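You operate a simulated robot arm through the tools that you are given. There is no shell and no other tool. Be economical: measure what you need, move in short steps, check, and stop when the job is done.

You are at the controls of a simulated robot arm. One attempt, no reset.

## Task
Unlock the cabinet, put the card's screw packet and the grey cable in their kit pockets, shut and lock it.

It is judged by the outcome, as a careful person would: the job done as asked, and still so three seconds after it is handed in. It fails if anything else is knocked over, pushed out of place, dropped, spilled or broken.

## Robot
A 6-joint arm with a two-finger parallel gripper on a trunk, on a base that drives. Base frame: it is fixed to the floor where the robot stands at the start and does not move with it; the origin is under the middle of the robot, x ahead of it, y to its left, z up. Readings come in m, degrees, newtons and seconds.
With the tool pointing down near the work surface it reaches from about 0.36 to 0.82 m from the robot's upright axis, wherever it stands. Its first joint turns from -166.0 to 166.0 degrees. Places, roughly: brake lever [-0.4, 0.4, 0.8]; kit tray pocket CABLE [-0.6, 0.6, 0.6]; kit tray pocket SCREWS [-0.7, 0.6, 0.6]; lock knob [0.5, -0.1, 0.9]; top drawer [0.5, 0.1, 0.7]. Payload 3.91 kg.
The TCP is the grasp point between the finger pads, 0.03 m short of the fingertips. In the tool frame z runs along the fingers and y along their closing line. Largest opening 0.11 m; finger width 0.02, thickness 0.01; the body of the gripper, 0.048 by 0.112 m, starts 0.055 m behind the TCP.
Orientation is told as [roll, pitch, yaw] about the base's x, y, z axes, in that order, counted from this pose: with the fingers straight down and closing along the base's y, the tool's x points along the base's -x, its y along +y and its z along -z.

## Interface
- The arm moves only by the tool move_arm. Its argument "steps" is a list of rows, each an object of numbers (a shift or turn left out is 0, a gripper value left out holds the last): "x", "y", "z": the shift along the tool's x, y, z in m; "rx", "ry", "rz": the turn, a rotation vector about the tool's x, y, z in degrees. In form: [{"x": .., "y": .., "z": .., "rx": .., "ry": .., "rz": ..}, ...]. A call has 1 to 8 rows; each row is the pose to reach, as a shift and turn from the pose commanded when the call began, along the tool's axes at that moment. "jaw" is the finger opening in m, from 0 to 0.11, set as the call begins (left out, the last holds). Each row takes 0.2 s and may step no farther than 0.05 m and 8.6 degrees from the row before; otherwise, or with a gripper value out of range, the whole call is refused. A pose out of reach is approached as far as the arm can. The call stops where the force on the tool passes 60 N (or 10 N more than at its start, if that is more) or the arm is blocked; 0.2 s more then pass. The fingers move at their own pace (about 0.045 m/s each) and stop on an object; they squeeze with about 27 N. The grip force told is the motor's: it shows also when the fingers shut on nothing. Time passes only in rows, and 0.2 s behind the last, so rows that repeat a pose let the fingers close. The reply holds the time, the measured pose of the TCP, the force on the tool along the base axes, the opening and the grip force, in the units named above and with some noise, with the torque about the TCP (base axes, N m) and any sound that the robot's microphone picked up, and new pictures: "views" is both (left out), scene, wrist or none.
- Cameras (640 x 400 px; columns grow to the right, rows downward): "scene" is now at [-0.0293, 0.2158, 1.328]; the picture's right is [0.83, -0.56, 0.00], its down [-0.37, -0.55, -0.75] and it looks along [0.42, 0.62, -0.66] (base axes); focal length 214 px, centre (320, 200). "wrist" rides on the gripper at [0.077, 0.007, -0.114] in the tool frame; the picture's right is [-0.09, 1.00, 0.00], its down [-0.80, -0.07, -0.59] and it looks along [-0.59, -0.05, 0.80] (tool axes); focal length 270 px, centre (320, 200). There is no depth. A picture from a camera that has moved, and an enlarged one, comes with that camera's place and axes in the base frame and with its lens.
- lift_body(by): slides the trunk up (or, below 0, down) by that many m; the arm and the scene camera ride with it, the base frame stays. It gives what a move gives, with no picture.
- base_move(legs): drives the robot by 1 to 6 legs, each [ahead, turn to the left] in m and degrees, along the robot's own axes; the way and the turn of a leg run together, so that a leg with both is an arc; at most 1.5 m and 180 degrees a leg. The arm and the cameras ride along, it lands a little off, and it stops where it bumps. It gives what a move gives, and a new picture of the scene camera.
- aim_head(pan, tilt): turns the head with the scene camera to pan (to the left, within 155 degrees either way) and tilt (down, from -29 to 69), counted from straight ahead of the robot. It gives what a move gives, and a new picture of the scene camera.
- close_up(camera, box): a new picture of the part [left, top, right, bottom] of that camera's present view, enlarged. It takes no simulated time.
- close_job(): hands the job in; it is judged then, once.

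Work in short steps. Places have to be worked out from the pictures, the camera data and where the tool is seen: move nearer, look again, correct. Check each grasp and each placing, and mend what went wrong. You have 120 turns and 260 pictures in all, those below and enlarged ones among them. Open the gripper and draw the arm clear of the work before you hand the job in, unless the task says otherwise; then end with one line.

The tools are called after "Request:" by a JSON object that holds its "api" and its "payload". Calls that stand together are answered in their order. move_arm: Moves the arm, as the interface text tells. Its arguments: {"type":"object","properties":{"steps":{"type":"array"},"jaw":{"type":"number"},"views":{"type":"string","enum":["both","scene","wrist","none"]}},"required":["steps"]} The other tools are called the same way: lift_body (by) slides the trunk up or down; base_move (legs) drives the base; aim_head (pan, tilt) turns the head that bears the scene camera; close_up (camera, box) takes an enlarged picture of a part of a camera's view; close_job () hands the job in.

At the start:

```text
t: 0.0
tool_pos: [0.2064, 0.4269, 1.2165]
orientation: [0.0, 0.0, 0.8]
wrist_force: [0.5, -0.3, -0.8]
moment: [0.03, 0.01, 0.03]
width: 0.11
finger_force: 0.0
trunk travel left (down, up): [-0.284, 0.326]
robot x, y, heading: [-0.0011, -0.0057, -0.2]
head pan, tilt: [55.7, 41.3]
```

scene: 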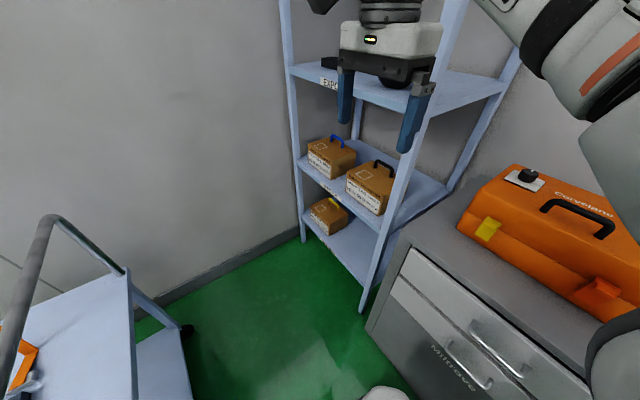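
wrist: 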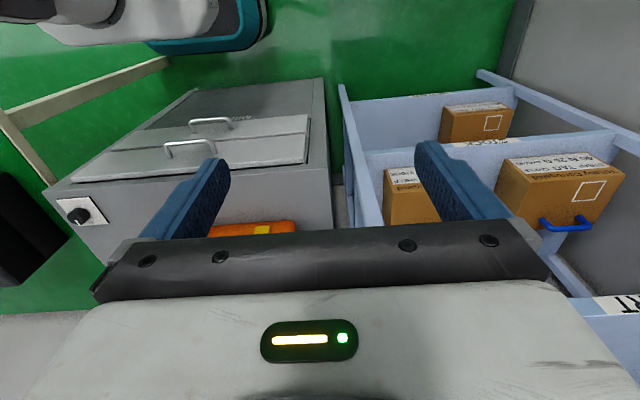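

The pictures show a cabinet on the right-ahead, a shelf with boxes, and a cart on the left. I look around with the head first, at the cabinet.

Request:
{"api": "aim_head", "payload": {"pan": 0, "tilt": 45}}

Request:
{"api": "aim_head", "payload": {"pan": 130, "tilt": 40}}

Request:
{"api": "aim_head", "payload": {"pan": -70, "tilt": 35}}

```text
t: 1.2
tool_pos: [0.2051, 0.4266, 1.2162]
orientation: [0.0, 0.0, 0.8]
wrist_force: [1.0, 0.7, -1.0]
moment: [0.04, 0.0, 0.02]
width: 0.1101
finger_force: 0.0
trunk travel left (down, up): [-0.284, 0.326]
robot x, y, heading: [0.0039, -0.003, -0.4]
head pan, tilt: [0.0, 45.0]
camera scene: at [0.0045, 0.1463, 1.3227], right [0.0, -1.0, 0.0], down [-0.71, 0.0, -0.71], along [0.71, 0.0, -0.71], focal length 214 px, centre (320, 200)
```

scene: 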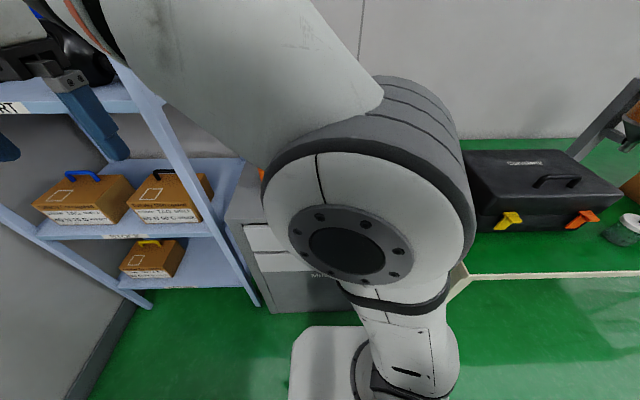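

```text
t: 3.4
tool_pos: [0.2055, 0.4263, 1.2165]
orientation: [0.1, 0.0, 0.8]
wrist_force: [-0.5, 0.0, 0.4]
moment: [-0.03, 0.01, 0.03]
width: 0.1099
finger_force: 0.1
trunk travel left (down, up): [-0.284, 0.326]
robot x, y, heading: [-0.0015, -0.0063, -0.3]
head pan, tilt: [130.0, 40.0]
camera scene: at [-0.1313, 0.2115, 1.33], right [0.77, 0.64, 0.0], down [0.41, -0.49, -0.77], along [-0.49, 0.59, -0.64], focal length 214 px, centre (320, 200)
```

scene: 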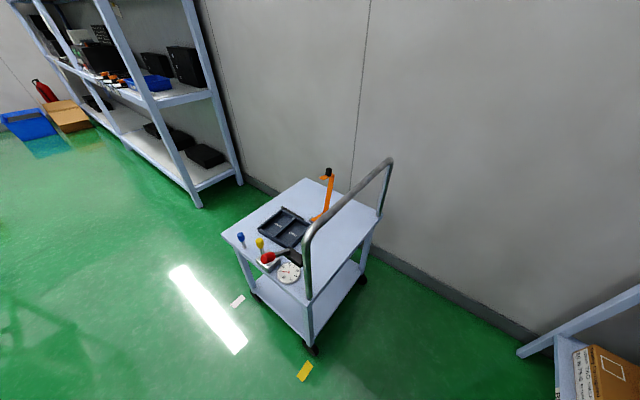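

```text
t: 6.3
tool_pos: [0.2065, 0.4261, 1.216]
orientation: [0.0, 0.0, 0.7]
wrist_force: [0.5, 0.5, 0.3]
moment: [0.02, 0.02, -0.02]
width: 0.1099
finger_force: 0.0
trunk travel left (down, up): [-0.284, 0.326]
robot x, y, heading: [-0.0026, -0.0015, 0.1]
head pan, tilt: [-70.0, 35.0]
camera scene: at [-0.0467, 0.0636, 1.3375], right [-0.94, -0.34, 0.0], down [-0.2, 0.54, -0.82], along [0.28, -0.77, -0.57], focal length 214 px, centre (320, 200)
```

scene: 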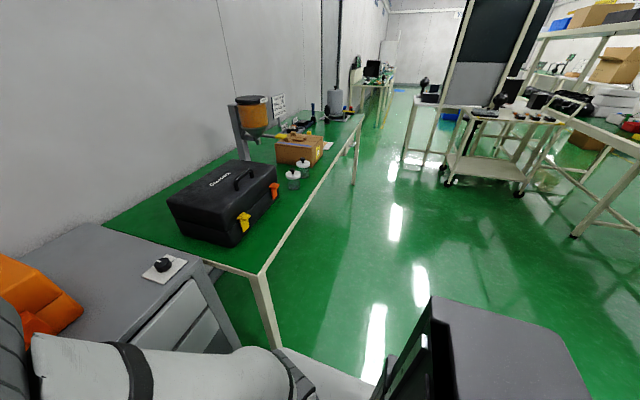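

The tray is on a small cart behind-left with an orange brake lever. I take enlarged looks at the cart and the cabinet.

Request:
{"api": "close_up", "payload": {"camera": "scene", "box": [0, 220, 240, 370]}}

Request:
{"api": "aim_head", "payload": {"pan": 130, "tilt": 55}}

Request:
{"api": "close_up", "payload": {"camera": "scene", "box": [210, 60, 410, 300]}}

Request:
{"api": "close_up", "payload": {"camera": "wrist", "box": [40, 70, 340, 250]}}

```text
2.67 times, centred on (120, 295) of scene
camera zoom: at [-0.0467, 0.0636, 1.3375], right [-0.94, -0.34, 0.0], down [-0.2, 0.54, -0.82], along [0.28, -0.77, -0.57], focal length 572 px, centre (853, -53)
```

zoom: 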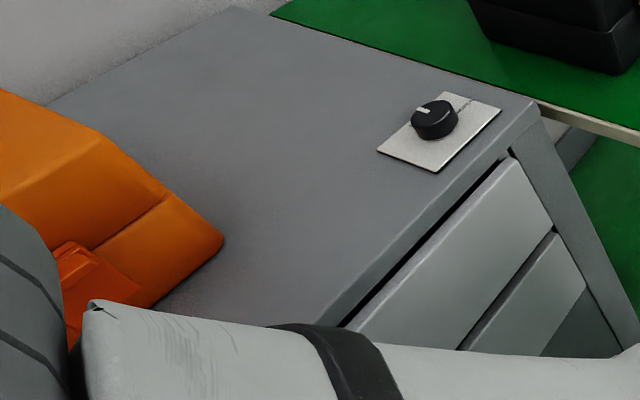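

```text
t: 9.2
tool_pos: [0.2056, 0.4252, 1.217]
orientation: [0.0, 0.0, 0.8]
wrist_force: [-0.3, 0.5, 0.1]
moment: [0.0, -0.03, -0.01]
width: 0.1099
finger_force: 0.0
trunk travel left (down, up): [-0.284, 0.326]
robot x, y, heading: [-0.0008, -0.0054, -0.1]
head pan, tilt: [130.0, 55.0]
camera scene: at [-0.1231, 0.2016, 1.3093], right [0.77, 0.64, 0.0], down [0.53, -0.63, -0.57], along [-0.37, 0.44, -0.82], focal length 214 px, centre (320, 200)
```

scene: 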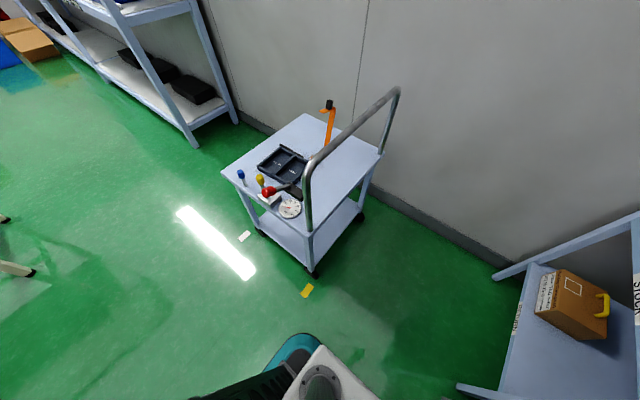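

```text
1.67 times, centred on (310, 180) of scene
camera zoom: at [-0.1231, 0.2016, 1.3093], right [0.77, 0.64, 0.0], down [0.53, -0.63, -0.57], along [-0.37, 0.44, -0.82], focal length 358 px, centre (337, 233)
```

zoom: 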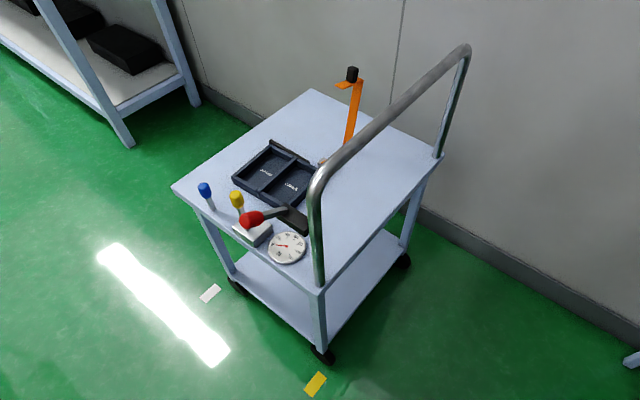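

```text
2.13 times, centred on (190, 160) of wrist
camera zoom: at [0.1284, 0.4318, 1.3315], right [0.07, 1.0, 0.0], down [0.8, -0.06, 0.59], along [0.59, -0.04, -0.8], focal length 577 px, centre (597, 285)
```

zoom: 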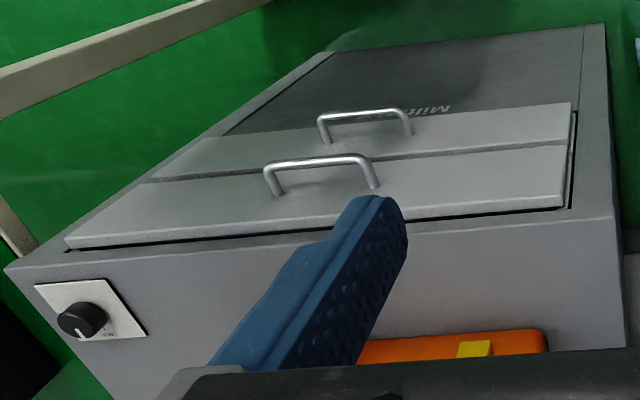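

The knob is on the cabinet's top near (0.465, -0.13, 0.88). I swing the tool over there, high up, to look at it.

Request:
{"api": "move_arm", "payload": {"steps": [{"x": -0.05, "y": 0}, {"x": -0.1, "y": -0.01}, {"x": -0.14, "y": -0.04}, {"x": -0.17, "y": -0.08}, {"x": -0.19, "y": -0.12}, {"x": -0.2, "y": -0.165}, {"x": -0.2, "y": -0.21}, {"x": -0.2, "y": -0.255}], "views": "none"}}

Request:
{"api": "move_arm", "payload": {"steps": [{"y": -0.045}, {"y": -0.09}, {"y": -0.135}, {"y": -0.18}, {"y": -0.225}, {"y": -0.27}, {"y": -0.3, "z": 0.03}, {"y": -0.3, "z": 0.08}]}}

```text
refused: row 2 steps farther than a row can; nothing moved
```

```text
t: 11.0
tool_pos: [0.2113, 0.1254, 1.1342]
orientation: [0.0, 0.0, 0.8]
wrist_force: [-0.4, -0.4, -1.1]
moment: [0.01, -0.01, -0.04]
width: 0.1103
finger_force: 0.1
trunk travel left (down, up): [-0.284, 0.326]
robot x, y, heading: [-0.0001, -0.0027, -0.1]
head pan, tilt: [130.0, 55.0]
camera scene: at [-0.1233, 0.2014, 1.3094], right [0.77, 0.64, 0.0], down [0.53, -0.63, -0.57], along [-0.37, 0.44, -0.82], focal length 214 px, centre (320, 200)
camera wrist: at [0.133, 0.1312, 1.25], right [0.07, 1.0, 0.0], down [0.8, -0.06, 0.59], along [0.59, -0.04, -0.8], focal length 270 px, centre (320, 200)
```

scene: 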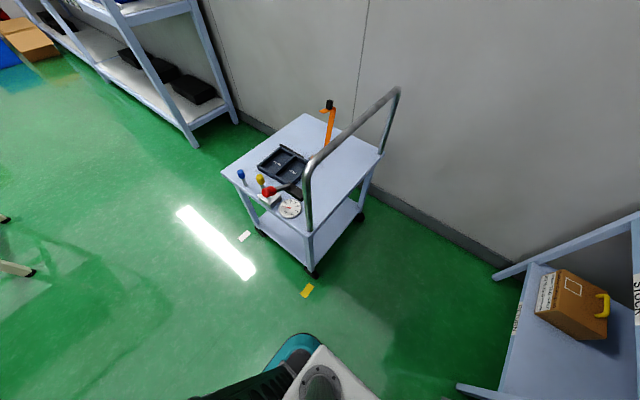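
wrist: 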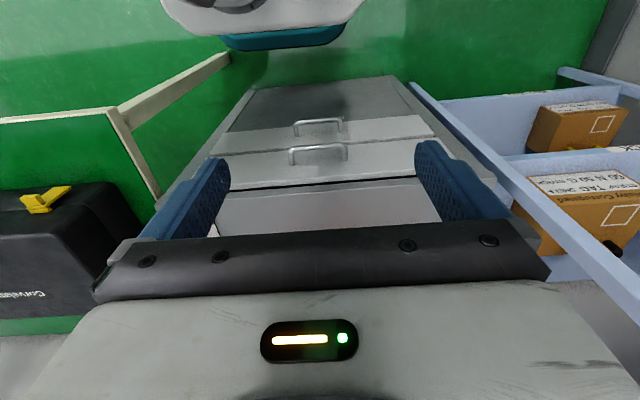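

The first call was refused but the second ran safely; the tool is at (0.21, 0.125, 1.134). I now move toward the knob.

Request:
{"api": "move_arm", "payload": {"steps": [{"x": -0.03, "y": -0.035}, {"x": -0.06, "y": -0.07}, {"x": -0.09, "y": -0.105}, {"x": -0.12, "y": -0.14}, {"x": -0.14, "y": -0.18}, {"x": -0.14, "y": -0.22}, {"x": -0.14, "y": -0.245}], "views": "wrist"}}

```text
t: 12.6
tool_pos: [0.3554, -0.1155, 1.1374]
orientation: [0.0, 0.0, 0.9]
wrist_force: [0.0, 0.4, 0.8]
moment: [0.0, 0.01, -0.01]
width: 0.1099
finger_force: 0.0
trunk travel left (down, up): [-0.284, 0.326]
robot x, y, heading: [-0.0013, -0.0012, -0.2]
head pan, tilt: [130.0, 55.0]
camera wrist: at [0.2774, -0.1101, 1.2523], right [0.07, 1.0, 0.0], down [0.8, -0.06, 0.59], along [0.59, -0.04, -0.8], focal length 270 px, centre (320, 200)
```

wrist: 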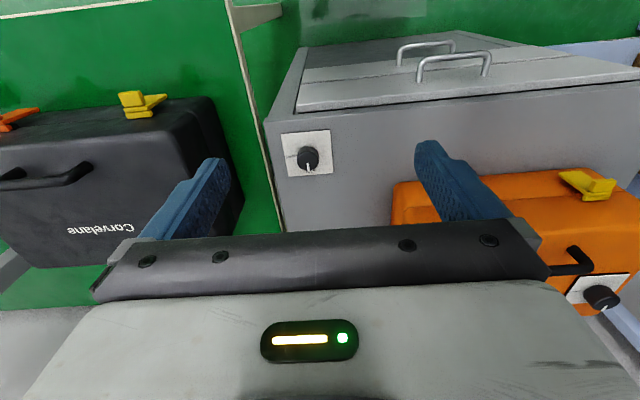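

Request:
{"api": "close_up", "payload": {"camera": "wrist", "box": [260, 115, 360, 190]}}

Request:
{"api": "close_up", "payload": {"camera": "wrist", "box": [390, 160, 640, 320]}}

```text
5.33 times, centred on (310, 152) of wrist
camera zoom: at [0.2774, -0.1101, 1.2523], right [0.07, 1.0, 0.0], down [0.8, -0.06, 0.59], along [0.59, -0.04, -0.8], focal length 1442 px, centre (373, 453)
```

zoom: 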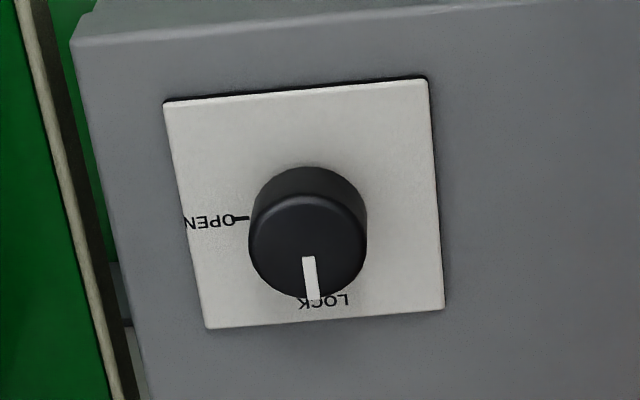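

```text
2.50 times, centred on (515, 240) of wrist
camera zoom: at [0.2774, -0.1101, 1.2523], right [0.07, 1.0, 0.0], down [0.8, -0.06, 0.59], along [0.59, -0.04, -0.8], focal length 676 px, centre (-168, 100)
```

zoom: 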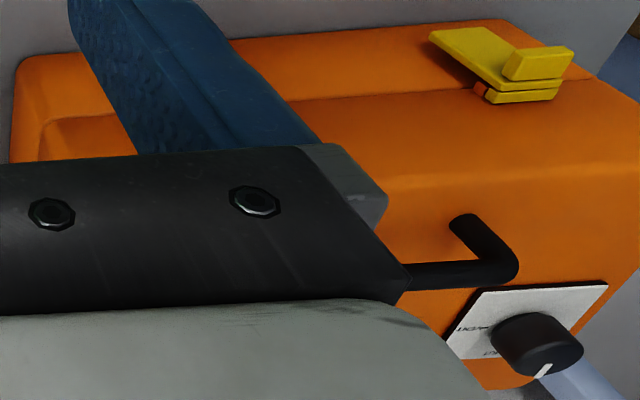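

The pointer is on LOCK (+x side) and OPEN is at -y, i.e. a 90° clockwise turn seen from above. I pre-turn the tool by -60° and go over the knob (~0.463, -0.14).

Request:
{"api": "move_arm", "payload": {"steps": [{"x": -0.03, "y": -0.01, "z": 0.01, "rz": -8.5}, {"x": -0.06, "y": -0.02, "z": 0.03, "rz": -17}, {"x": -0.09, "y": -0.025, "z": 0.06, "rz": -25.5}, {"x": -0.106, "y": -0.025, "z": 0.09, "rz": -34}, {"x": -0.106, "y": -0.025, "z": 0.11, "rz": -42.5}, {"x": -0.106, "y": -0.025, "z": 0.13, "rz": -51}, {"x": -0.106, "y": -0.025, "z": 0.15, "rz": -59}], "views": "wrist"}}

Request:
{"api": "aim_head", "payload": {"pan": -50, "tilt": 35}}

```text
t: 14.2
tool_pos: [0.4609, -0.1405, 0.9873]
orientation: [0.0, -0.1, 60.0]
wrist_force: [0.4, 0.2, -0.3]
moment: [-0.02, -0.03, -0.02]
width: 0.1099
finger_force: 0.0
trunk travel left (down, up): [-0.284, 0.326]
robot x, y, heading: [-0.0005, -0.0054, -0.1]
head pan, tilt: [130.0, 55.0]
camera wrist: at [0.4159, -0.2042, 1.1026], right [-0.82, 0.57, 0.0], down [0.46, 0.66, 0.59], along [0.34, 0.49, -0.8], focal length 270 px, centre (320, 200)
```

wrist: 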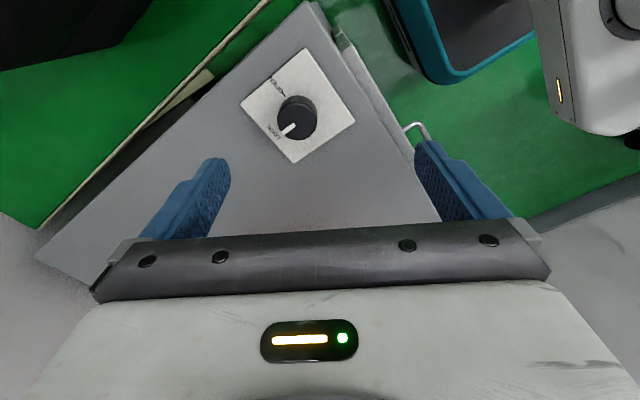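

```text
t: 16.9
tool_pos: [0.4611, -0.1404, 0.988]
orientation: [0.0, 0.1, 59.8]
wrist_force: [-0.4, 0.3, -0.3]
moment: [-0.01, 0.01, 0.0]
width: 0.1102
finger_force: 0.0
trunk travel left (down, up): [-0.284, 0.326]
robot x, y, heading: [0.001, -0.0063, 0.2]
head pan, tilt: [-50.0, 35.0]
camera scene: at [-0.0201, 0.0788, 1.3375], right [-0.77, -0.64, 0.0], down [-0.37, 0.44, -0.82], along [0.53, -0.63, -0.57], focal length 214 px, centre (320, 200)
```

scene: 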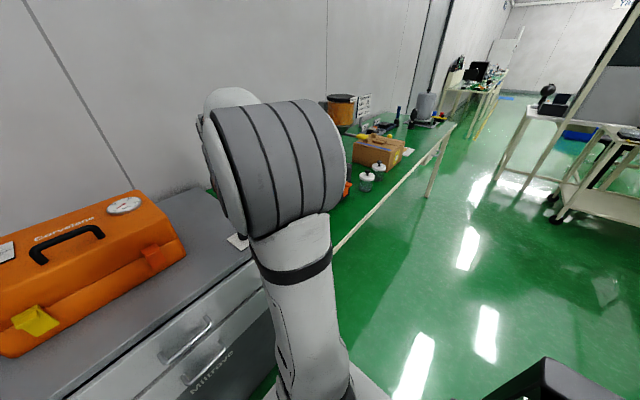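

Triangulating, the knob's top is at about (0.476, -0.148, 0.875). I shift over it and descend partly to check.

Request:
{"api": "move_arm", "payload": {"steps": [{"x": -0.002, "y": -0.017, "z": 0.02}, {"x": -0.002, "y": -0.017, "z": 0.05}], "views": "wrist"}}

```text
t: 17.5
tool_pos: [0.4776, -0.1491, 0.9359]
orientation: [0.0, 0.0, 59.9]
wrist_force: [0.1, 0.5, -0.7]
moment: [0.01, -0.01, 0.01]
width: 0.1101
finger_force: 0.0
trunk travel left (down, up): [-0.284, 0.326]
robot x, y, heading: [0.0006, -0.0058, -0.2]
head pan, tilt: [-50.0, 35.0]
camera wrist: at [0.4318, -0.2125, 1.0519], right [-0.82, 0.58, 0.0], down [0.46, 0.66, 0.59], along [0.34, 0.49, -0.8], focal length 270 px, centre (320, 200)
```

wrist: 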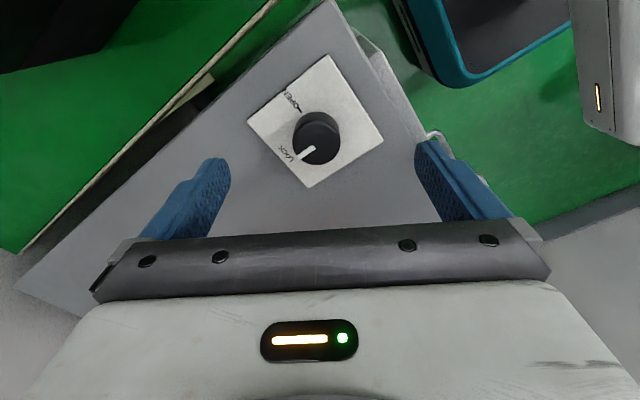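

The knob is centred to within ~3 mm in the tool frame. I descend to about z = 0.893.

Request:
{"api": "move_arm", "payload": {"steps": [{"x": -0.002, "y": -0.002, "z": 0.02}, {"x": -0.002, "y": -0.002, "z": 0.034}, {"x": -0.002, "y": -0.002, "z": 0.043}], "views": "wrist"}}

```text
t: 18.3
tool_pos: [0.4797, -0.1479, 0.8939]
orientation: [0.0, -0.1, 59.8]
wrist_force: [0.9, 0.6, 0.4]
moment: [0.0, 0.0, -0.01]
width: 0.11
finger_force: 0.0
trunk travel left (down, up): [-0.284, 0.326]
robot x, y, heading: [-0.0004, -0.0034, -0.3]
head pan, tilt: [-50.0, 35.0]
camera wrist: at [0.4338, -0.2106, 1.0085], right [-0.82, 0.58, 0.0], down [0.46, 0.66, 0.59], along [0.34, 0.49, -0.8], focal length 270 px, centre (320, 200)
```

wrist: 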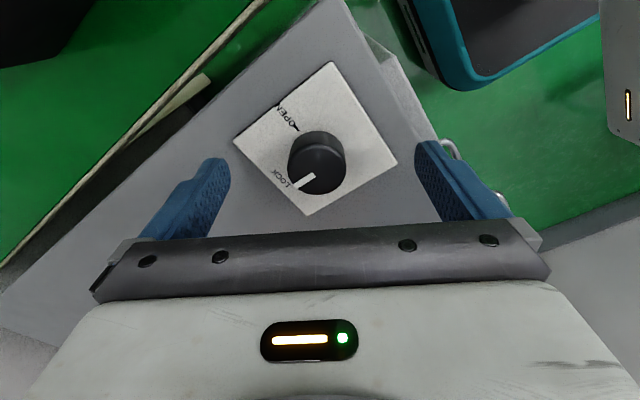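

Knob top is ~2 cm below the TCP, so the finger pads overlap it about 1 cm. I go 3 mm lower and close.

Request:
{"api": "move_arm", "payload": {"steps": [{"z": 0.003}, {"z": 0.003}, {"z": 0.003}, {"z": 0.003}, {"z": 0.003}, {"z": 0.003}], "jaw": 0.02, "views": "wrist"}}

```text
t: 19.7
tool_pos: [0.4809, -0.1466, 0.8911]
orientation: [-0.2, 0.0, 59.7]
wrist_force: [17.6, -12.1, 1.6]
moment: [-0.71, -0.82, -0.14]
width: 0.0348
finger_force: 45.0
trunk travel left (down, up): [-0.284, 0.326]
robot x, y, heading: [0.0046, -0.0028, 0.3]
head pan, tilt: [-50.0, 35.0]
camera wrist: at [0.4354, -0.2117, 1.0059], right [-0.82, 0.58, 0.0], down [0.46, 0.66, 0.59], along [0.34, 0.48, -0.8], focal length 270 px, centre (320, 200)
```

wrist: 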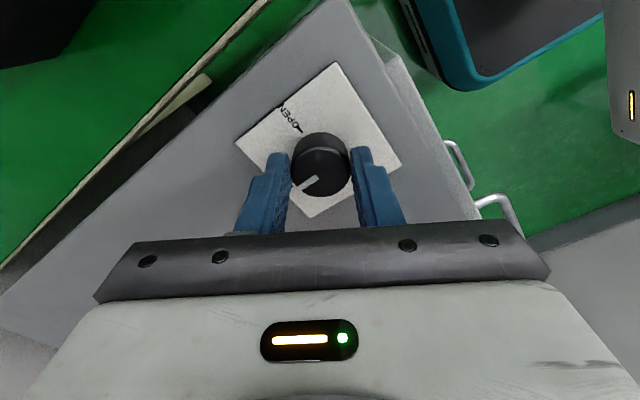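

Gripped, width 0.035 m; a side force shows I am ~2 mm off along tool +y, so I shift -2 mm in y and start turning clockwise.

Request:
{"api": "move_arm", "payload": {"steps": [{"y": -0.002, "rz": 0}, {"y": -0.002, "rz": 8}, {"y": -0.002, "rz": 16}, {"y": -0.002, "rz": 24}, {"y": -0.002, "rz": 32}, {"y": -0.002, "rz": 40}, {"y": -0.002, "rz": 45}], "views": "wrist"}}

```text
t: 21.3
tool_pos: [0.479, -0.1457, 0.891]
orientation: [0.0, 0.1, 14.6]
wrist_force: [-8.4, 12.0, 4.1]
moment: [0.93, -0.37, 0.07]
width: 0.0349
finger_force: 44.7
trunk travel left (down, up): [-0.284, 0.326]
robot x, y, heading: [0.0033, -0.0017, -0.4]
head pan, tilt: [-50.0, 35.0]
camera wrist: at [0.4023, -0.1592, 1.0061], right [-0.17, 0.99, 0.0], down [0.79, 0.13, 0.59], along [0.58, 0.1, -0.81], focal length 270 px, centre (320, 200)
```

wrist: 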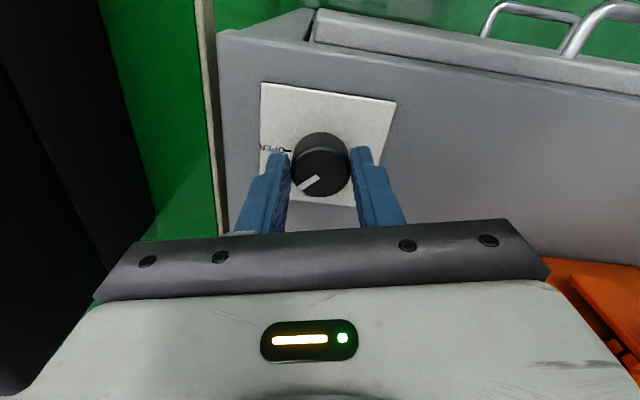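

The knob follows the tool. I continue the remaining 45°.

Request:
{"api": "move_arm", "payload": {"steps": [{"y": 0.001, "rz": 8}, {"y": 0.001, "rz": 16}, {"y": 0.001, "rz": 24}, {"y": 0.001, "rz": 32}, {"y": 0.001, "rz": 40}, {"y": 0.001, "rz": 46}, {"y": 0.001, "rz": 46}], "views": "wrist"}}

```text
t: 22.9
tool_pos: [0.4802, -0.1433, 0.8916]
orientation: [-0.1, 0.1, -31.2]
wrist_force: [-6.9, 36.7, -5.9]
moment: [0.85, -0.08, 0.89]
width: 0.0349
finger_force: 45.3
trunk travel left (down, up): [-0.284, 0.326]
robot x, y, heading: [-0.0015, -0.0043, -0.0]
head pan, tilt: [-50.0, 35.0]
camera wrist: at [0.4179, -0.0975, 1.006], right [0.59, 0.81, 0.0], down [0.65, -0.47, 0.6], along [0.48, -0.35, -0.8], focal length 270 px, centre (320, 200)
```

wrist: 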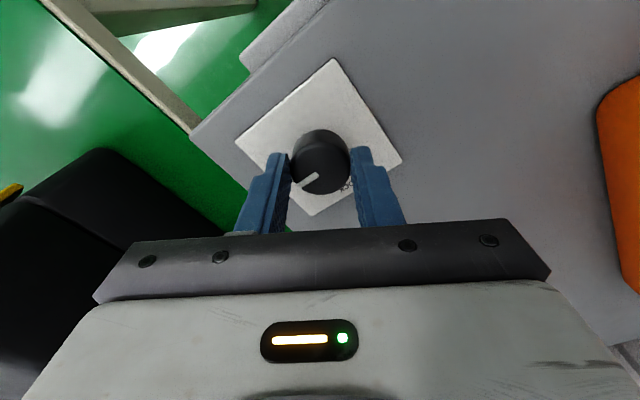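

The knob has turned ~91° and there is now end-stop torque. I open the fingers and look.

Request:
{"api": "move_arm", "payload": {"steps": [{"rz": 0}, {"rz": 0}, {"rz": 0}, {"z": -0.03}, {"z": -0.06}], "jaw": 0.09, "views": "wrist"}}

Request:
{"api": "close_up", "payload": {"camera": "wrist", "box": [200, 50, 440, 200]}}

```text
t: 24.1
tool_pos: [0.4805, -0.1454, 0.9508]
orientation: [0.0, 0.0, -31.2]
wrist_force: [-1.3, 0.0, -0.1]
moment: [-0.04, 0.01, 0.02]
width: 0.0903
finger_force: 0.1
trunk travel left (down, up): [-0.284, 0.326]
robot x, y, heading: [0.0001, -0.0035, 0.2]
head pan, tilt: [-50.0, 35.0]
camera wrist: at [0.418, -0.1009, 1.0663], right [0.59, 0.81, 0.0], down [0.65, -0.47, 0.59], along [0.48, -0.35, -0.8], focal length 270 px, centre (320, 200)
```

wrist: 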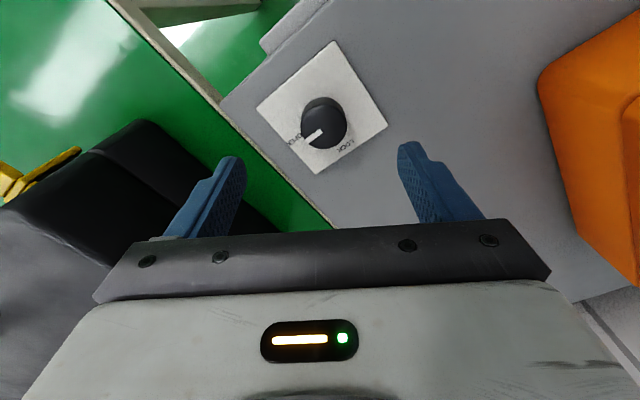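

```text
2.67 times, centred on (320, 125) of wrist
camera zoom: at [0.418, -0.1009, 1.0663], right [0.59, 0.81, 0.0], down [0.65, -0.47, 0.59], along [0.48, -0.35, -0.8], focal length 721 px, centre (320, 400)
```

zoom: 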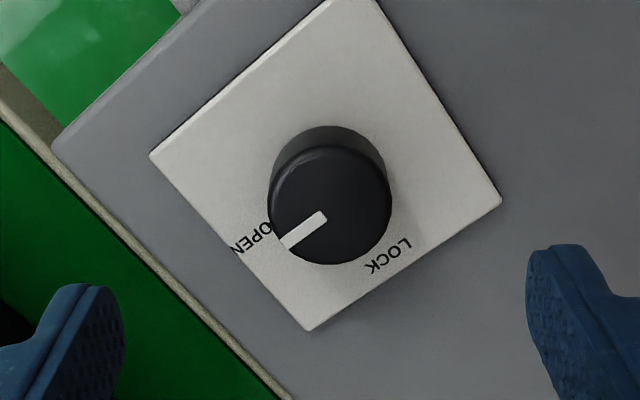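

Unlocked: the pointer is on OPEN. From two views I put the top drawer's handle at about (0.368, 0.112, 0.752). I raise the arm and back the robot 0.3 m for room to pull the drawer (cart top spans x -0.86..-0.38, y>0.43, so y≈0 is clear).

Request:
{"api": "move_arm", "payload": {"steps": [{"z": -0.04, "rz": -8}, {"z": -0.08, "rz": -16}, {"z": -0.12, "rz": -24}, {"z": -0.15, "rz": -31}], "views": "none"}}

Request:
{"api": "base_move", "payload": {"legs": [[-0.3, 0]]}}

Request:
{"api": "aim_head", "payload": {"pan": 35, "tilt": 45}}

```text
t: 25.1
tool_pos: [0.4797, -0.1458, 1.102]
orientation: [0.0, 0.1, 0.0]
wrist_force: [0.6, -0.1, -0.9]
moment: [-0.02, 0.03, 0.02]
width: 0.0899
finger_force: 0.0
trunk travel left (down, up): [-0.284, 0.326]
robot x, y, heading: [0.0006, -0.0009, -0.1]
head pan, tilt: [-50.0, 35.0]
```

```text
t: 27.2
tool_pos: [0.1771, -0.147, 1.1]
orientation: [0.0, 0.0, -0.2]
wrist_force: [0.8, 0.1, -1.2]
moment: [-0.01, 0.0, 0.02]
width: 0.09
finger_force: 0.0
trunk travel left (down, up): [-0.284, 0.326]
robot x, y, heading: [-0.304, -0.0052, 0.0]
head pan, tilt: [-50.0, 35.0]
camera scene: at [-0.3244, 0.0792, 1.3375], right [-0.77, -0.64, 0.0], down [-0.37, 0.44, -0.82], along [0.53, -0.63, -0.57], focal length 214 px, centre (320, 200)
```

scene: 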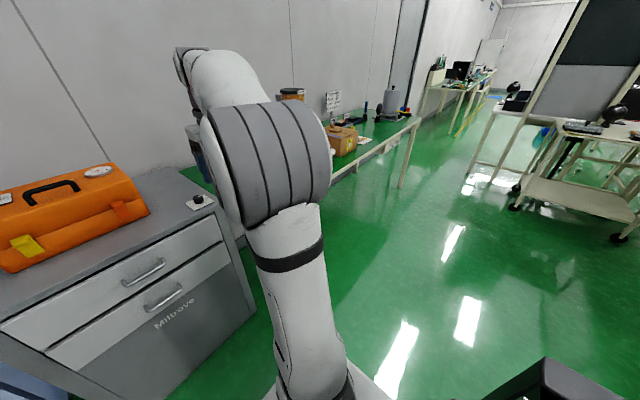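

```text
t: 28.8
tool_pos: [0.1758, -0.1464, 1.1003]
orientation: [0.1, 0.0, -0.3]
wrist_force: [0.3, 0.2, 0.1]
moment: [0.0, -0.06, 0.06]
width: 0.09
finger_force: 0.1
trunk travel left (down, up): [-0.284, 0.326]
robot x, y, heading: [-0.308, -0.0024, -0.2]
head pan, tilt: [35.0, 45.0]
camera scene: at [-0.3142, 0.1932, 1.3227], right [0.57, -0.82, 0.0], down [-0.58, -0.4, -0.71], along [0.58, 0.4, -0.71], focal length 214 px, centre (320, 200)
```

scene: 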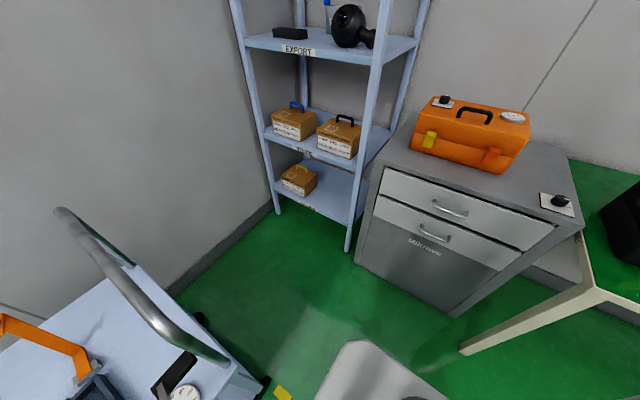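

Good view of the cabinet now. I enlarge the handles to measure them.

Request:
{"api": "close_up", "payload": {"camera": "scene", "box": [360, 150, 580, 290]}}

Request:
{"api": "close_up", "payload": {"camera": "wrist", "box": [0, 0, 640, 400]}}

```text
2.86 times, centred on (470, 220) of scene
camera zoom: at [-0.3142, 0.1932, 1.3227], right [0.57, -0.82, 0.0], down [-0.58, -0.4, -0.71], along [0.58, 0.4, -0.71], focal length 613 px, centre (-109, 143)
```

zoom: 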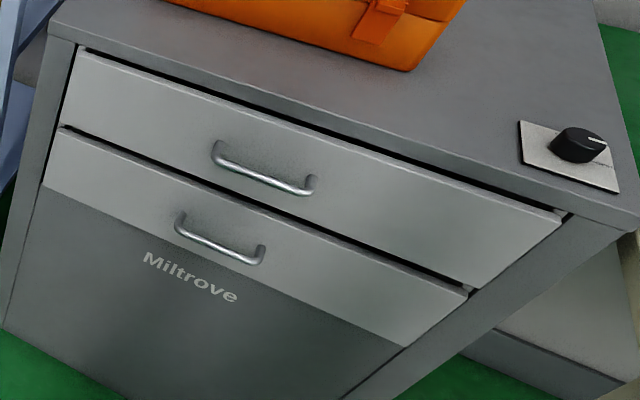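

```text
1.00 times, centred on (320, 200) of wrist
camera zoom: at [0.0987, -0.1392, 1.2164], right [0.09, 1.0, 0.0], down [0.8, -0.07, 0.59], along [0.59, -0.05, -0.8], focal length 270 px, centre (320, 200)
```

zoom: 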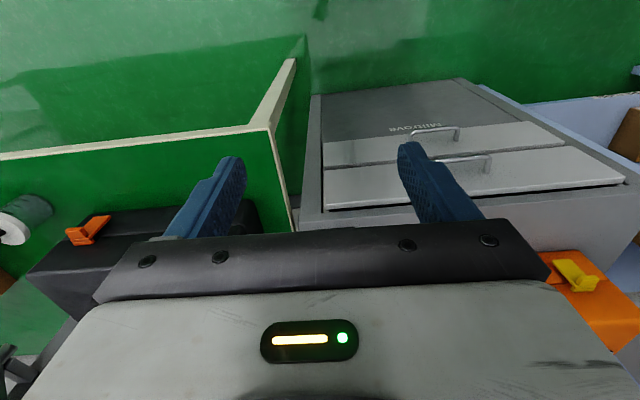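

Several rays put the top handle bar near (0.36, 0.105, 0.76). I turn the tool by -90° (closing line fore-aft) and shift to y≈0.105, then will pitch it forward.

Request:
{"api": "move_arm", "payload": {"steps": [{"y": 0.031, "rz": -8.5}, {"y": 0.062, "rz": -17}, {"y": 0.093, "rz": -25.5}, {"y": 0.124, "rz": -34}, {"y": 0.155, "rz": -42.5}, {"y": 0.186, "rz": -51}, {"y": 0.217, "rz": -59.5}, {"y": 0.25, "rz": -68}], "views": "none"}}

Request:
{"api": "move_arm", "payload": {"steps": [{"rz": -7.4}, {"rz": -14.8}, {"rz": -22}], "views": "none"}}

Request:
{"api": "move_arm", "payload": {"steps": [{"z": 0.03, "rx": 8}, {"z": 0.06, "rx": 16}, {"z": 0.09, "rx": 24}, {"z": 0.12, "rx": 32}, {"z": 0.15, "rx": 40}, {"z": 0.18, "rx": 45}], "views": "both"}}

```text
t: 30.6
tool_pos: [0.1774, 0.1025, 1.1002]
orientation: [-0.1, 0.0, 67.9]
wrist_force: [-0.4, 0.5, 0.0]
moment: [-0.02, 0.0, -0.01]
width: 0.0899
finger_force: 0.1
trunk travel left (down, up): [-0.284, 0.326]
robot x, y, heading: [-0.3024, -0.0062, -0.1]
head pan, tilt: [35.0, 45.0]
```

```text
t: 31.4
tool_pos: [0.177, 0.1047, 1.101]
orientation: [0.0, 0.0, 89.9]
wrist_force: [0.5, 0.5, -0.5]
moment: [0.02, 0.05, 0.01]
width: 0.0898
finger_force: 0.1
trunk travel left (down, up): [-0.284, 0.326]
robot x, y, heading: [-0.3068, -0.0038, -0.4]
head pan, tilt: [35.0, 45.0]
```

```text
t: 32.8
tool_pos: [0.1752, 0.1041, 0.9217]
orientation: [-44.9, -0.2, 89.9]
wrist_force: [0.0, -0.6, 0.0]
moment: [0.0, 0.01, -0.01]
width: 0.0896
finger_force: 0.0
trunk travel left (down, up): [-0.284, 0.326]
robot x, y, heading: [-0.3044, -0.0019, -0.0]
head pan, tilt: [35.0, 45.0]
camera scene: at [-0.3143, 0.1933, 1.3228], right [0.57, -0.82, 0.0], down [-0.58, -0.4, -0.71], along [0.58, 0.4, -0.71], focal length 214 px, centre (320, 200)
camera wrist: at [0.0892, 0.0276, 0.9981], right [-0.7, 0.09, -0.7], down [-0.37, 0.8, 0.47], along [0.61, 0.59, -0.53], focal length 270 px, centre (320, 200)
```

scene: 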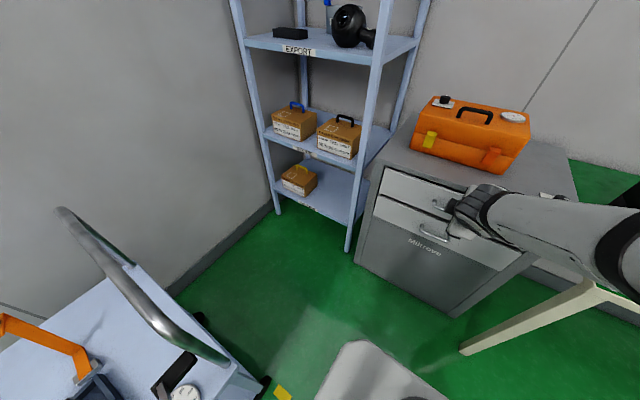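
wrist: 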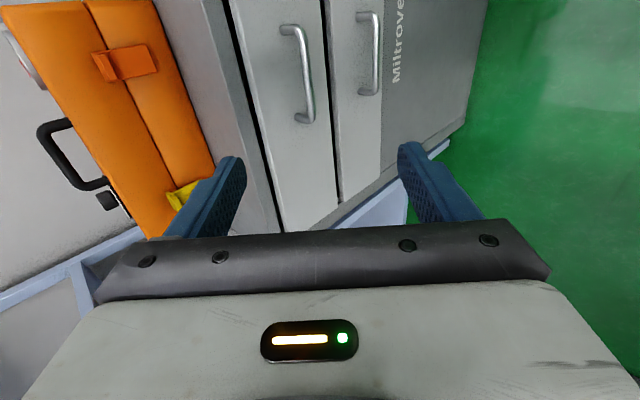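

The handle bar agrees at (0.366, 0.102, 0.757). I pitch 25° more and move to a standoff ~9 cm in front of it, with jaw at 0.05.

Request:
{"api": "move_arm", "payload": {"steps": [{"z": 0.042, "y": 0.005, "rx": 6.5}, {"z": 0.084, "y": 0.01, "rx": 13}, {"z": 0.127, "y": 0.015, "rx": 19.5}, {"z": 0.17, "y": 0.02, "rx": 25}], "jaw": 0.05, "views": "both"}}

```text
t: 33.8
tool_pos: [0.2818, 0.1043, 0.7869]
orientation: [-70.0, 0.1, 89.7]
wrist_force: [0.8, 0.4, 0.7]
moment: [-0.02, 0.03, 0.02]
width: 0.0501
finger_force: 0.0
trunk travel left (down, up): [-0.284, 0.326]
robot x, y, heading: [-0.3009, -0.0069, -0.0]
head pan, tilt: [35.0, 45.0]
camera scene: at [-0.3145, 0.1932, 1.3228], right [0.57, -0.82, 0.0], down [-0.58, -0.4, -0.71], along [0.58, 0.4, -0.71], focal length 214 px, centre (320, 200)
camera wrist: at [0.1711, 0.0261, 0.8196], right [-0.34, 0.09, -0.94], down [-0.53, 0.8, 0.27], along [0.78, 0.59, -0.22], focal length 270 px, centre (320, 200)
```

scene: 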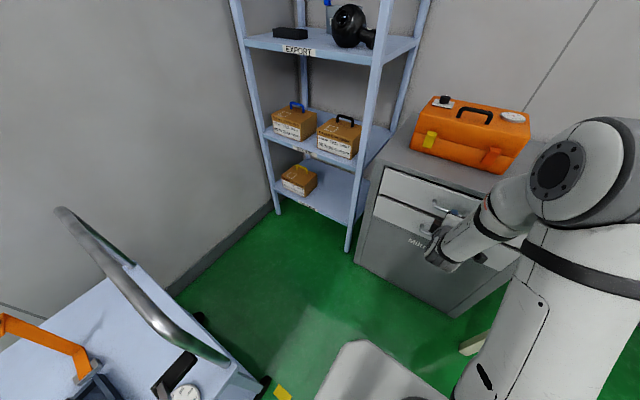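
wrist: 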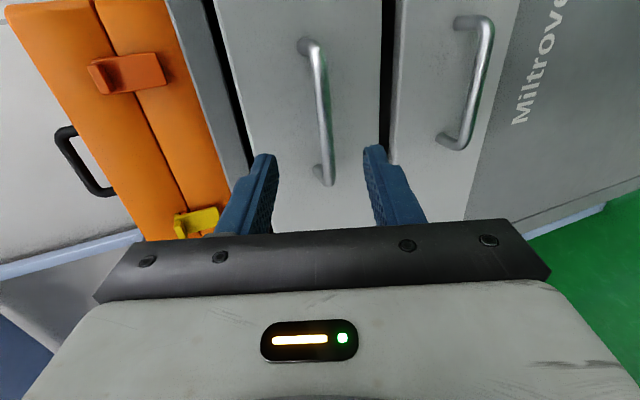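

The bar lies centred between the fingers. I advance halfway and recheck the depth.

Request:
{"api": "move_arm", "payload": {"steps": [{"x": 0.003, "z": 0.025, "y": 0.001}, {"x": 0.006, "z": 0.045, "y": 0.002}], "views": "wrist"}}

```text
t: 34.4
tool_pos: [0.3239, 0.0967, 0.7694]
orientation: [-70.0, 0.0, 89.8]
wrist_force: [-0.5, 0.9, -0.9]
moment: [0.02, 0.04, -0.03]
width: 0.0502
finger_force: 0.0
trunk travel left (down, up): [-0.284, 0.326]
robot x, y, heading: [-0.3031, -0.0043, -0.3]
head pan, tilt: [35.0, 45.0]
camera wrist: at [0.213, 0.0196, 0.8024], right [-0.34, 0.09, -0.94], down [-0.53, 0.8, 0.27], along [0.78, 0.59, -0.23], focal length 270 px, centre (320, 200)
```

wrist: 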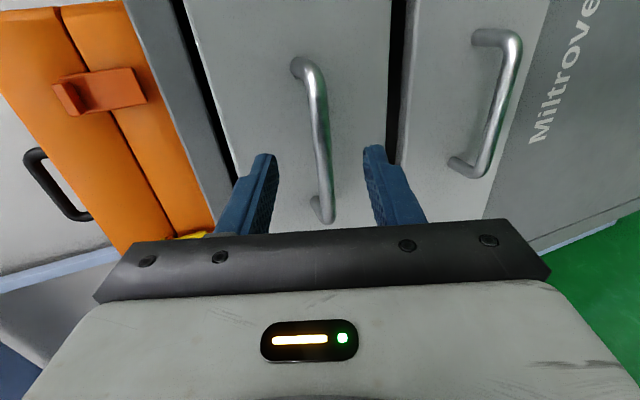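

Bar is about 5 cm ahead of the TCP. I advance 3.5 cm and close on it.

Request:
{"api": "move_arm", "payload": {"steps": [{"z": 0.018}, {"z": 0.034}], "views": "wrist"}}

```text
t: 35.0
tool_pos: [0.3556, 0.096, 0.7578]
orientation: [-70.0, 0.0, 89.8]
wrist_force: [-0.1, -0.1, 0.4]
moment: [0.0, 0.02, 0.01]
width: 0.0503
finger_force: 0.0
trunk travel left (down, up): [-0.284, 0.326]
robot x, y, heading: [-0.305, -0.0039, -0.0]
head pan, tilt: [35.0, 45.0]
camera wrist: at [0.2461, 0.0201, 0.7915], right [-0.34, 0.09, -0.94], down [-0.53, 0.8, 0.27], along [0.78, 0.59, -0.23], focal length 270 px, centre (320, 200)
```

wrist: 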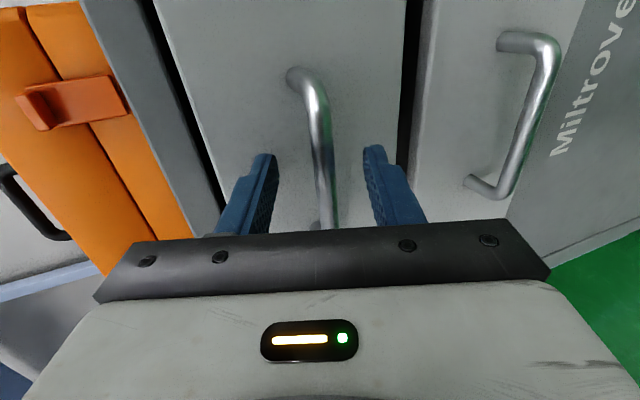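

The bar is still near the fingertips (~3 cm ahead). I advance 1.3 cm more, then close.

Request:
{"api": "move_arm", "payload": {"steps": [{"z": 0.013}], "views": "wrist"}}

Request:
{"api": "move_arm", "payload": {"steps": [{"z": 0}, {"z": 0}, {"z": 0}, {"z": 0}], "jaw": 0.0, "views": "wrist"}}

```text
t: 35.4
tool_pos: [0.3644, 0.0967, 0.755]
orientation: [-70.1, 0.0, 89.8]
wrist_force: [-32.9, -1.4, 10.0]
moment: [0.09, -1.15, 0.25]
width: 0.0488
finger_force: 0.1
trunk travel left (down, up): [-0.284, 0.326]
robot x, y, heading: [-0.3042, -0.0041, -0.0]
head pan, tilt: [35.0, 45.0]
camera wrist: at [0.2536, 0.0201, 0.7889], right [-0.34, 0.09, -0.94], down [-0.53, 0.8, 0.27], along [0.78, 0.59, -0.23], focal length 270 px, centre (320, 200)
```

wrist: 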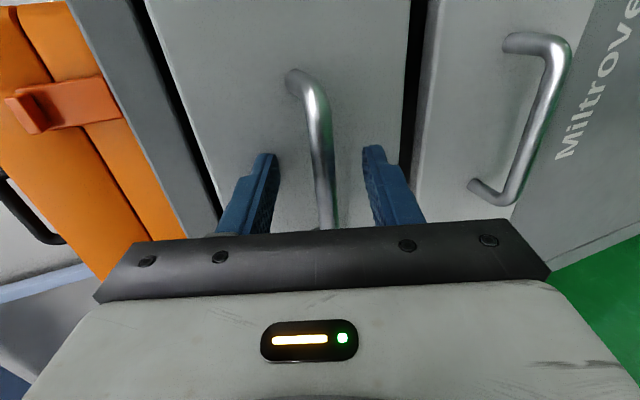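

```text
t: 36.4
tool_pos: [0.3685, 0.0983, 0.7505]
orientation: [-69.6, 0.2, 89.8]
wrist_force: [0.1, -2.2, -14.1]
moment: [-0.69, -0.06, 0.35]
width: 0.0117
finger_force: 44.9
trunk travel left (down, up): [-0.284, 0.326]
robot x, y, heading: [-0.3038, -0.0034, -0.1]
head pan, tilt: [35.0, 45.0]
camera wrist: at [0.2576, 0.02, 0.785], right [-0.35, 0.09, -0.93], down [-0.53, 0.8, 0.27], along [0.77, 0.59, -0.23], focal length 270 px, centre (320, 200)
```

wrist: 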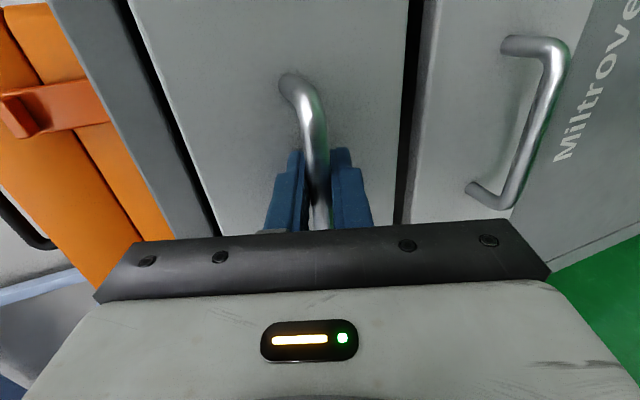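

The bar is held (width 0.012). I pull straight back along -x, 10 cm first.

Request:
{"api": "move_arm", "payload": {"steps": [{"z": -0.0188, "y": 0.0068}, {"z": -0.0376, "y": 0.0137}, {"z": -0.0564, "y": 0.0205}, {"z": -0.0752, "y": 0.0274}, {"z": -0.094, "y": 0.0342}], "views": "both"}}

```text
t: 37.6
tool_pos: [0.2686, 0.0934, 0.7509]
orientation: [-69.5, 0.0, 89.5]
wrist_force: [1.2, -28.2, -31.2]
moment: [-0.96, 0.0, 0.08]
width: 0.0119
finger_force: 44.6
trunk travel left (down, up): [-0.284, 0.326]
robot x, y, heading: [-0.3045, -0.001, 0.1]
head pan, tilt: [35.0, 45.0]
camera scene: at [-0.3113, 0.1914, 1.3228], right [0.57, -0.82, 0.0], down [-0.58, -0.4, -0.71], along [0.58, 0.41, -0.71], focal length 214 px, centre (320, 200)
camera wrist: at [0.1584, 0.0181, 0.7851], right [-0.35, 0.09, -0.93], down [-0.52, 0.81, 0.28], along [0.78, 0.59, -0.23], focal length 270 px, centre (320, 200)
```

scene: 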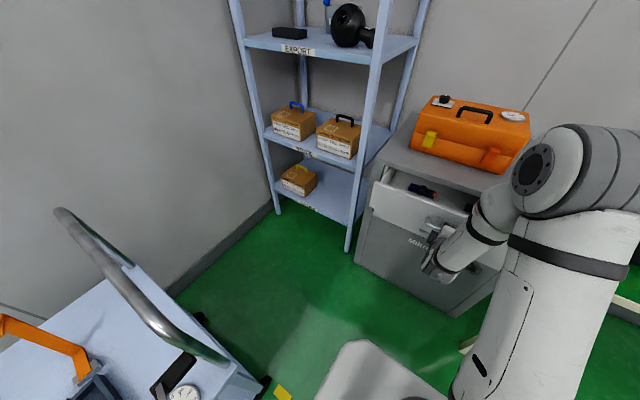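
wrist: 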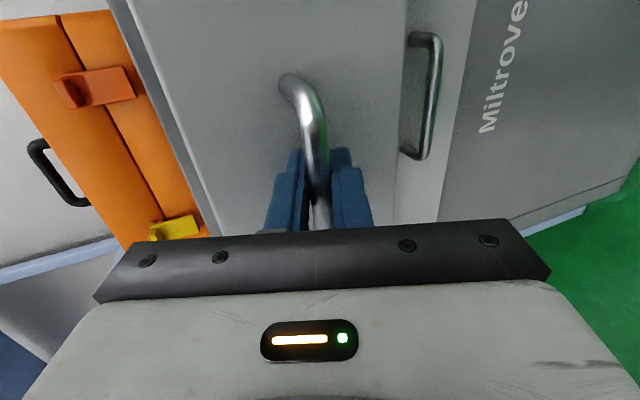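

The drawer slides open; side forces of ~30 N build up, so I follow them slightly and pull 10 cm more.

Request:
{"api": "move_arm", "payload": {"steps": [{"z": -0.0178, "y": 0.0096, "x": 0.002}, {"z": -0.0366, "y": 0.0165, "x": 0.0025}, {"z": -0.0554, "y": 0.0233, "x": 0.003}, {"z": -0.0742, "y": 0.0302, "x": 0.0035}, {"z": -0.093, "y": 0.037, "x": 0.004}], "views": "scene"}}

```text
t: 38.9
tool_pos: [0.2177, 0.1104, 0.7499]
orientation: [-71.1, -0.3, 88.8]
wrist_force: [1.1, -16.1, 17.5]
moment: [-1.23, -0.3, -0.94]
width: 0.0119
finger_force: 44.7
out of reach, approached as far as the arm can: row 3, 4, 5
trunk travel left (down, up): [-0.284, 0.326]
robot x, y, heading: [-0.3046, 0.0007, -0.6]
head pan, tilt: [35.0, 45.0]
stopped in row 5: the force on the tool passed its limit (the readings are from after the stop); the commanded pose is now the measured one
camera scene: at [-0.3151, 0.1915, 1.3233], right [0.57, -0.82, 0.0], down [-0.58, -0.4, -0.71], along [0.58, 0.41, -0.71], focal length 214 px, centre (320, 200)
```

scene: 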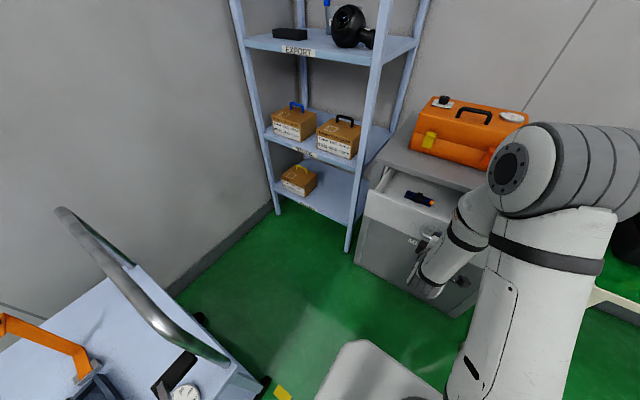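

The arm has no more reach inward; the drawer is ~15 cm open. I drive the base back 10 cm while holding the handle to open it further.

Request:
{"api": "base_move", "payload": {"legs": [[-0.1, 0]]}}

```text
t: 40.3
tool_pos: [0.1185, 0.1092, 0.7499]
orientation: [-71.3, -0.1, 88.4]
wrist_force: [1.2, -9.5, 6.9]
moment: [-0.89, -0.11, 0.66]
width: 0.0117
finger_force: 45.1
trunk travel left (down, up): [-0.284, 0.326]
robot x, y, heading: [-0.403, -0.0044, -0.5]
head pan, tilt: [35.0, 45.0]
stopped in leg 1: the force on the tool passed its limit (the readings are from after the stop); the commanded pose is now the measured one
camera scene: at [-0.4138, 0.1928, 1.3226], right [0.57, -0.82, 0.0], down [-0.58, -0.4, -0.71], along [0.58, 0.4, -0.71], focal length 214 px, centre (320, 200)
```

scene: 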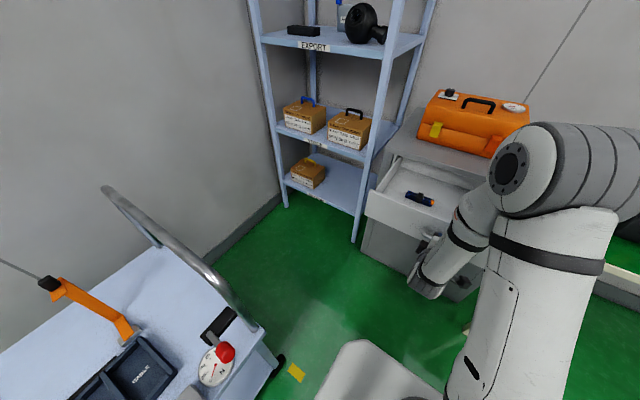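

The drawer is about 25 cm open. I open the fingers and back the base off 8 cm to free the handle.

Request:
{"api": "move_arm", "payload": {"steps": [{"z": 0}, {"z": 0}, {"z": 0}], "jaw": 0.05, "views": "none"}}

Request:
{"api": "base_move", "payload": {"legs": [[-0.08, 0]]}}

```text
t: 41.1
tool_pos: [0.1184, 0.1107, 0.7504]
orientation: [-71.3, -0.2, 88.5]
wrist_force: [-0.3, -1.0, -1.2]
moment: [0.01, -0.01, 0.02]
width: 0.0499
finger_force: 0.1
trunk travel left (down, up): [-0.284, 0.326]
robot x, y, heading: [-0.4059, -0.0054, -0.1]
head pan, tilt: [35.0, 45.0]
```

```text
t: 42.1
tool_pos: [0.0372, 0.1099, 0.7505]
orientation: [-71.2, -0.2, 88.4]
wrist_force: [0.3, 0.8, -0.1]
moment: [-0.05, 0.0, 0.01]
width: 0.0502
finger_force: 0.2
trunk travel left (down, up): [-0.284, 0.326]
robot x, y, heading: [-0.4836, -0.0036, -0.1]
head pan, tilt: [35.0, 45.0]
camera scene: at [-0.4931, 0.1938, 1.3227], right [0.57, -0.82, 0.0], down [-0.58, -0.4, -0.71], along [0.58, 0.4, -0.71], focal length 214 px, centre (320, 200)
```

scene: 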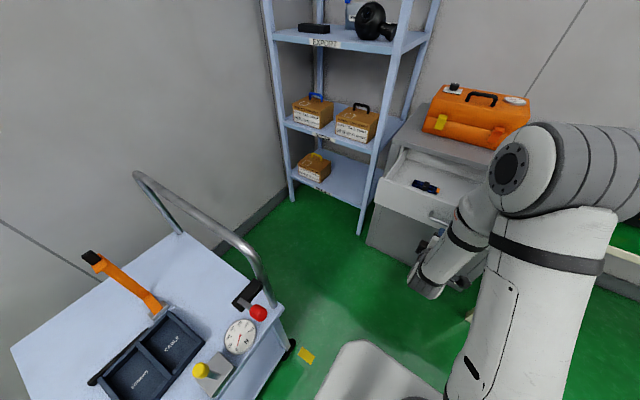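

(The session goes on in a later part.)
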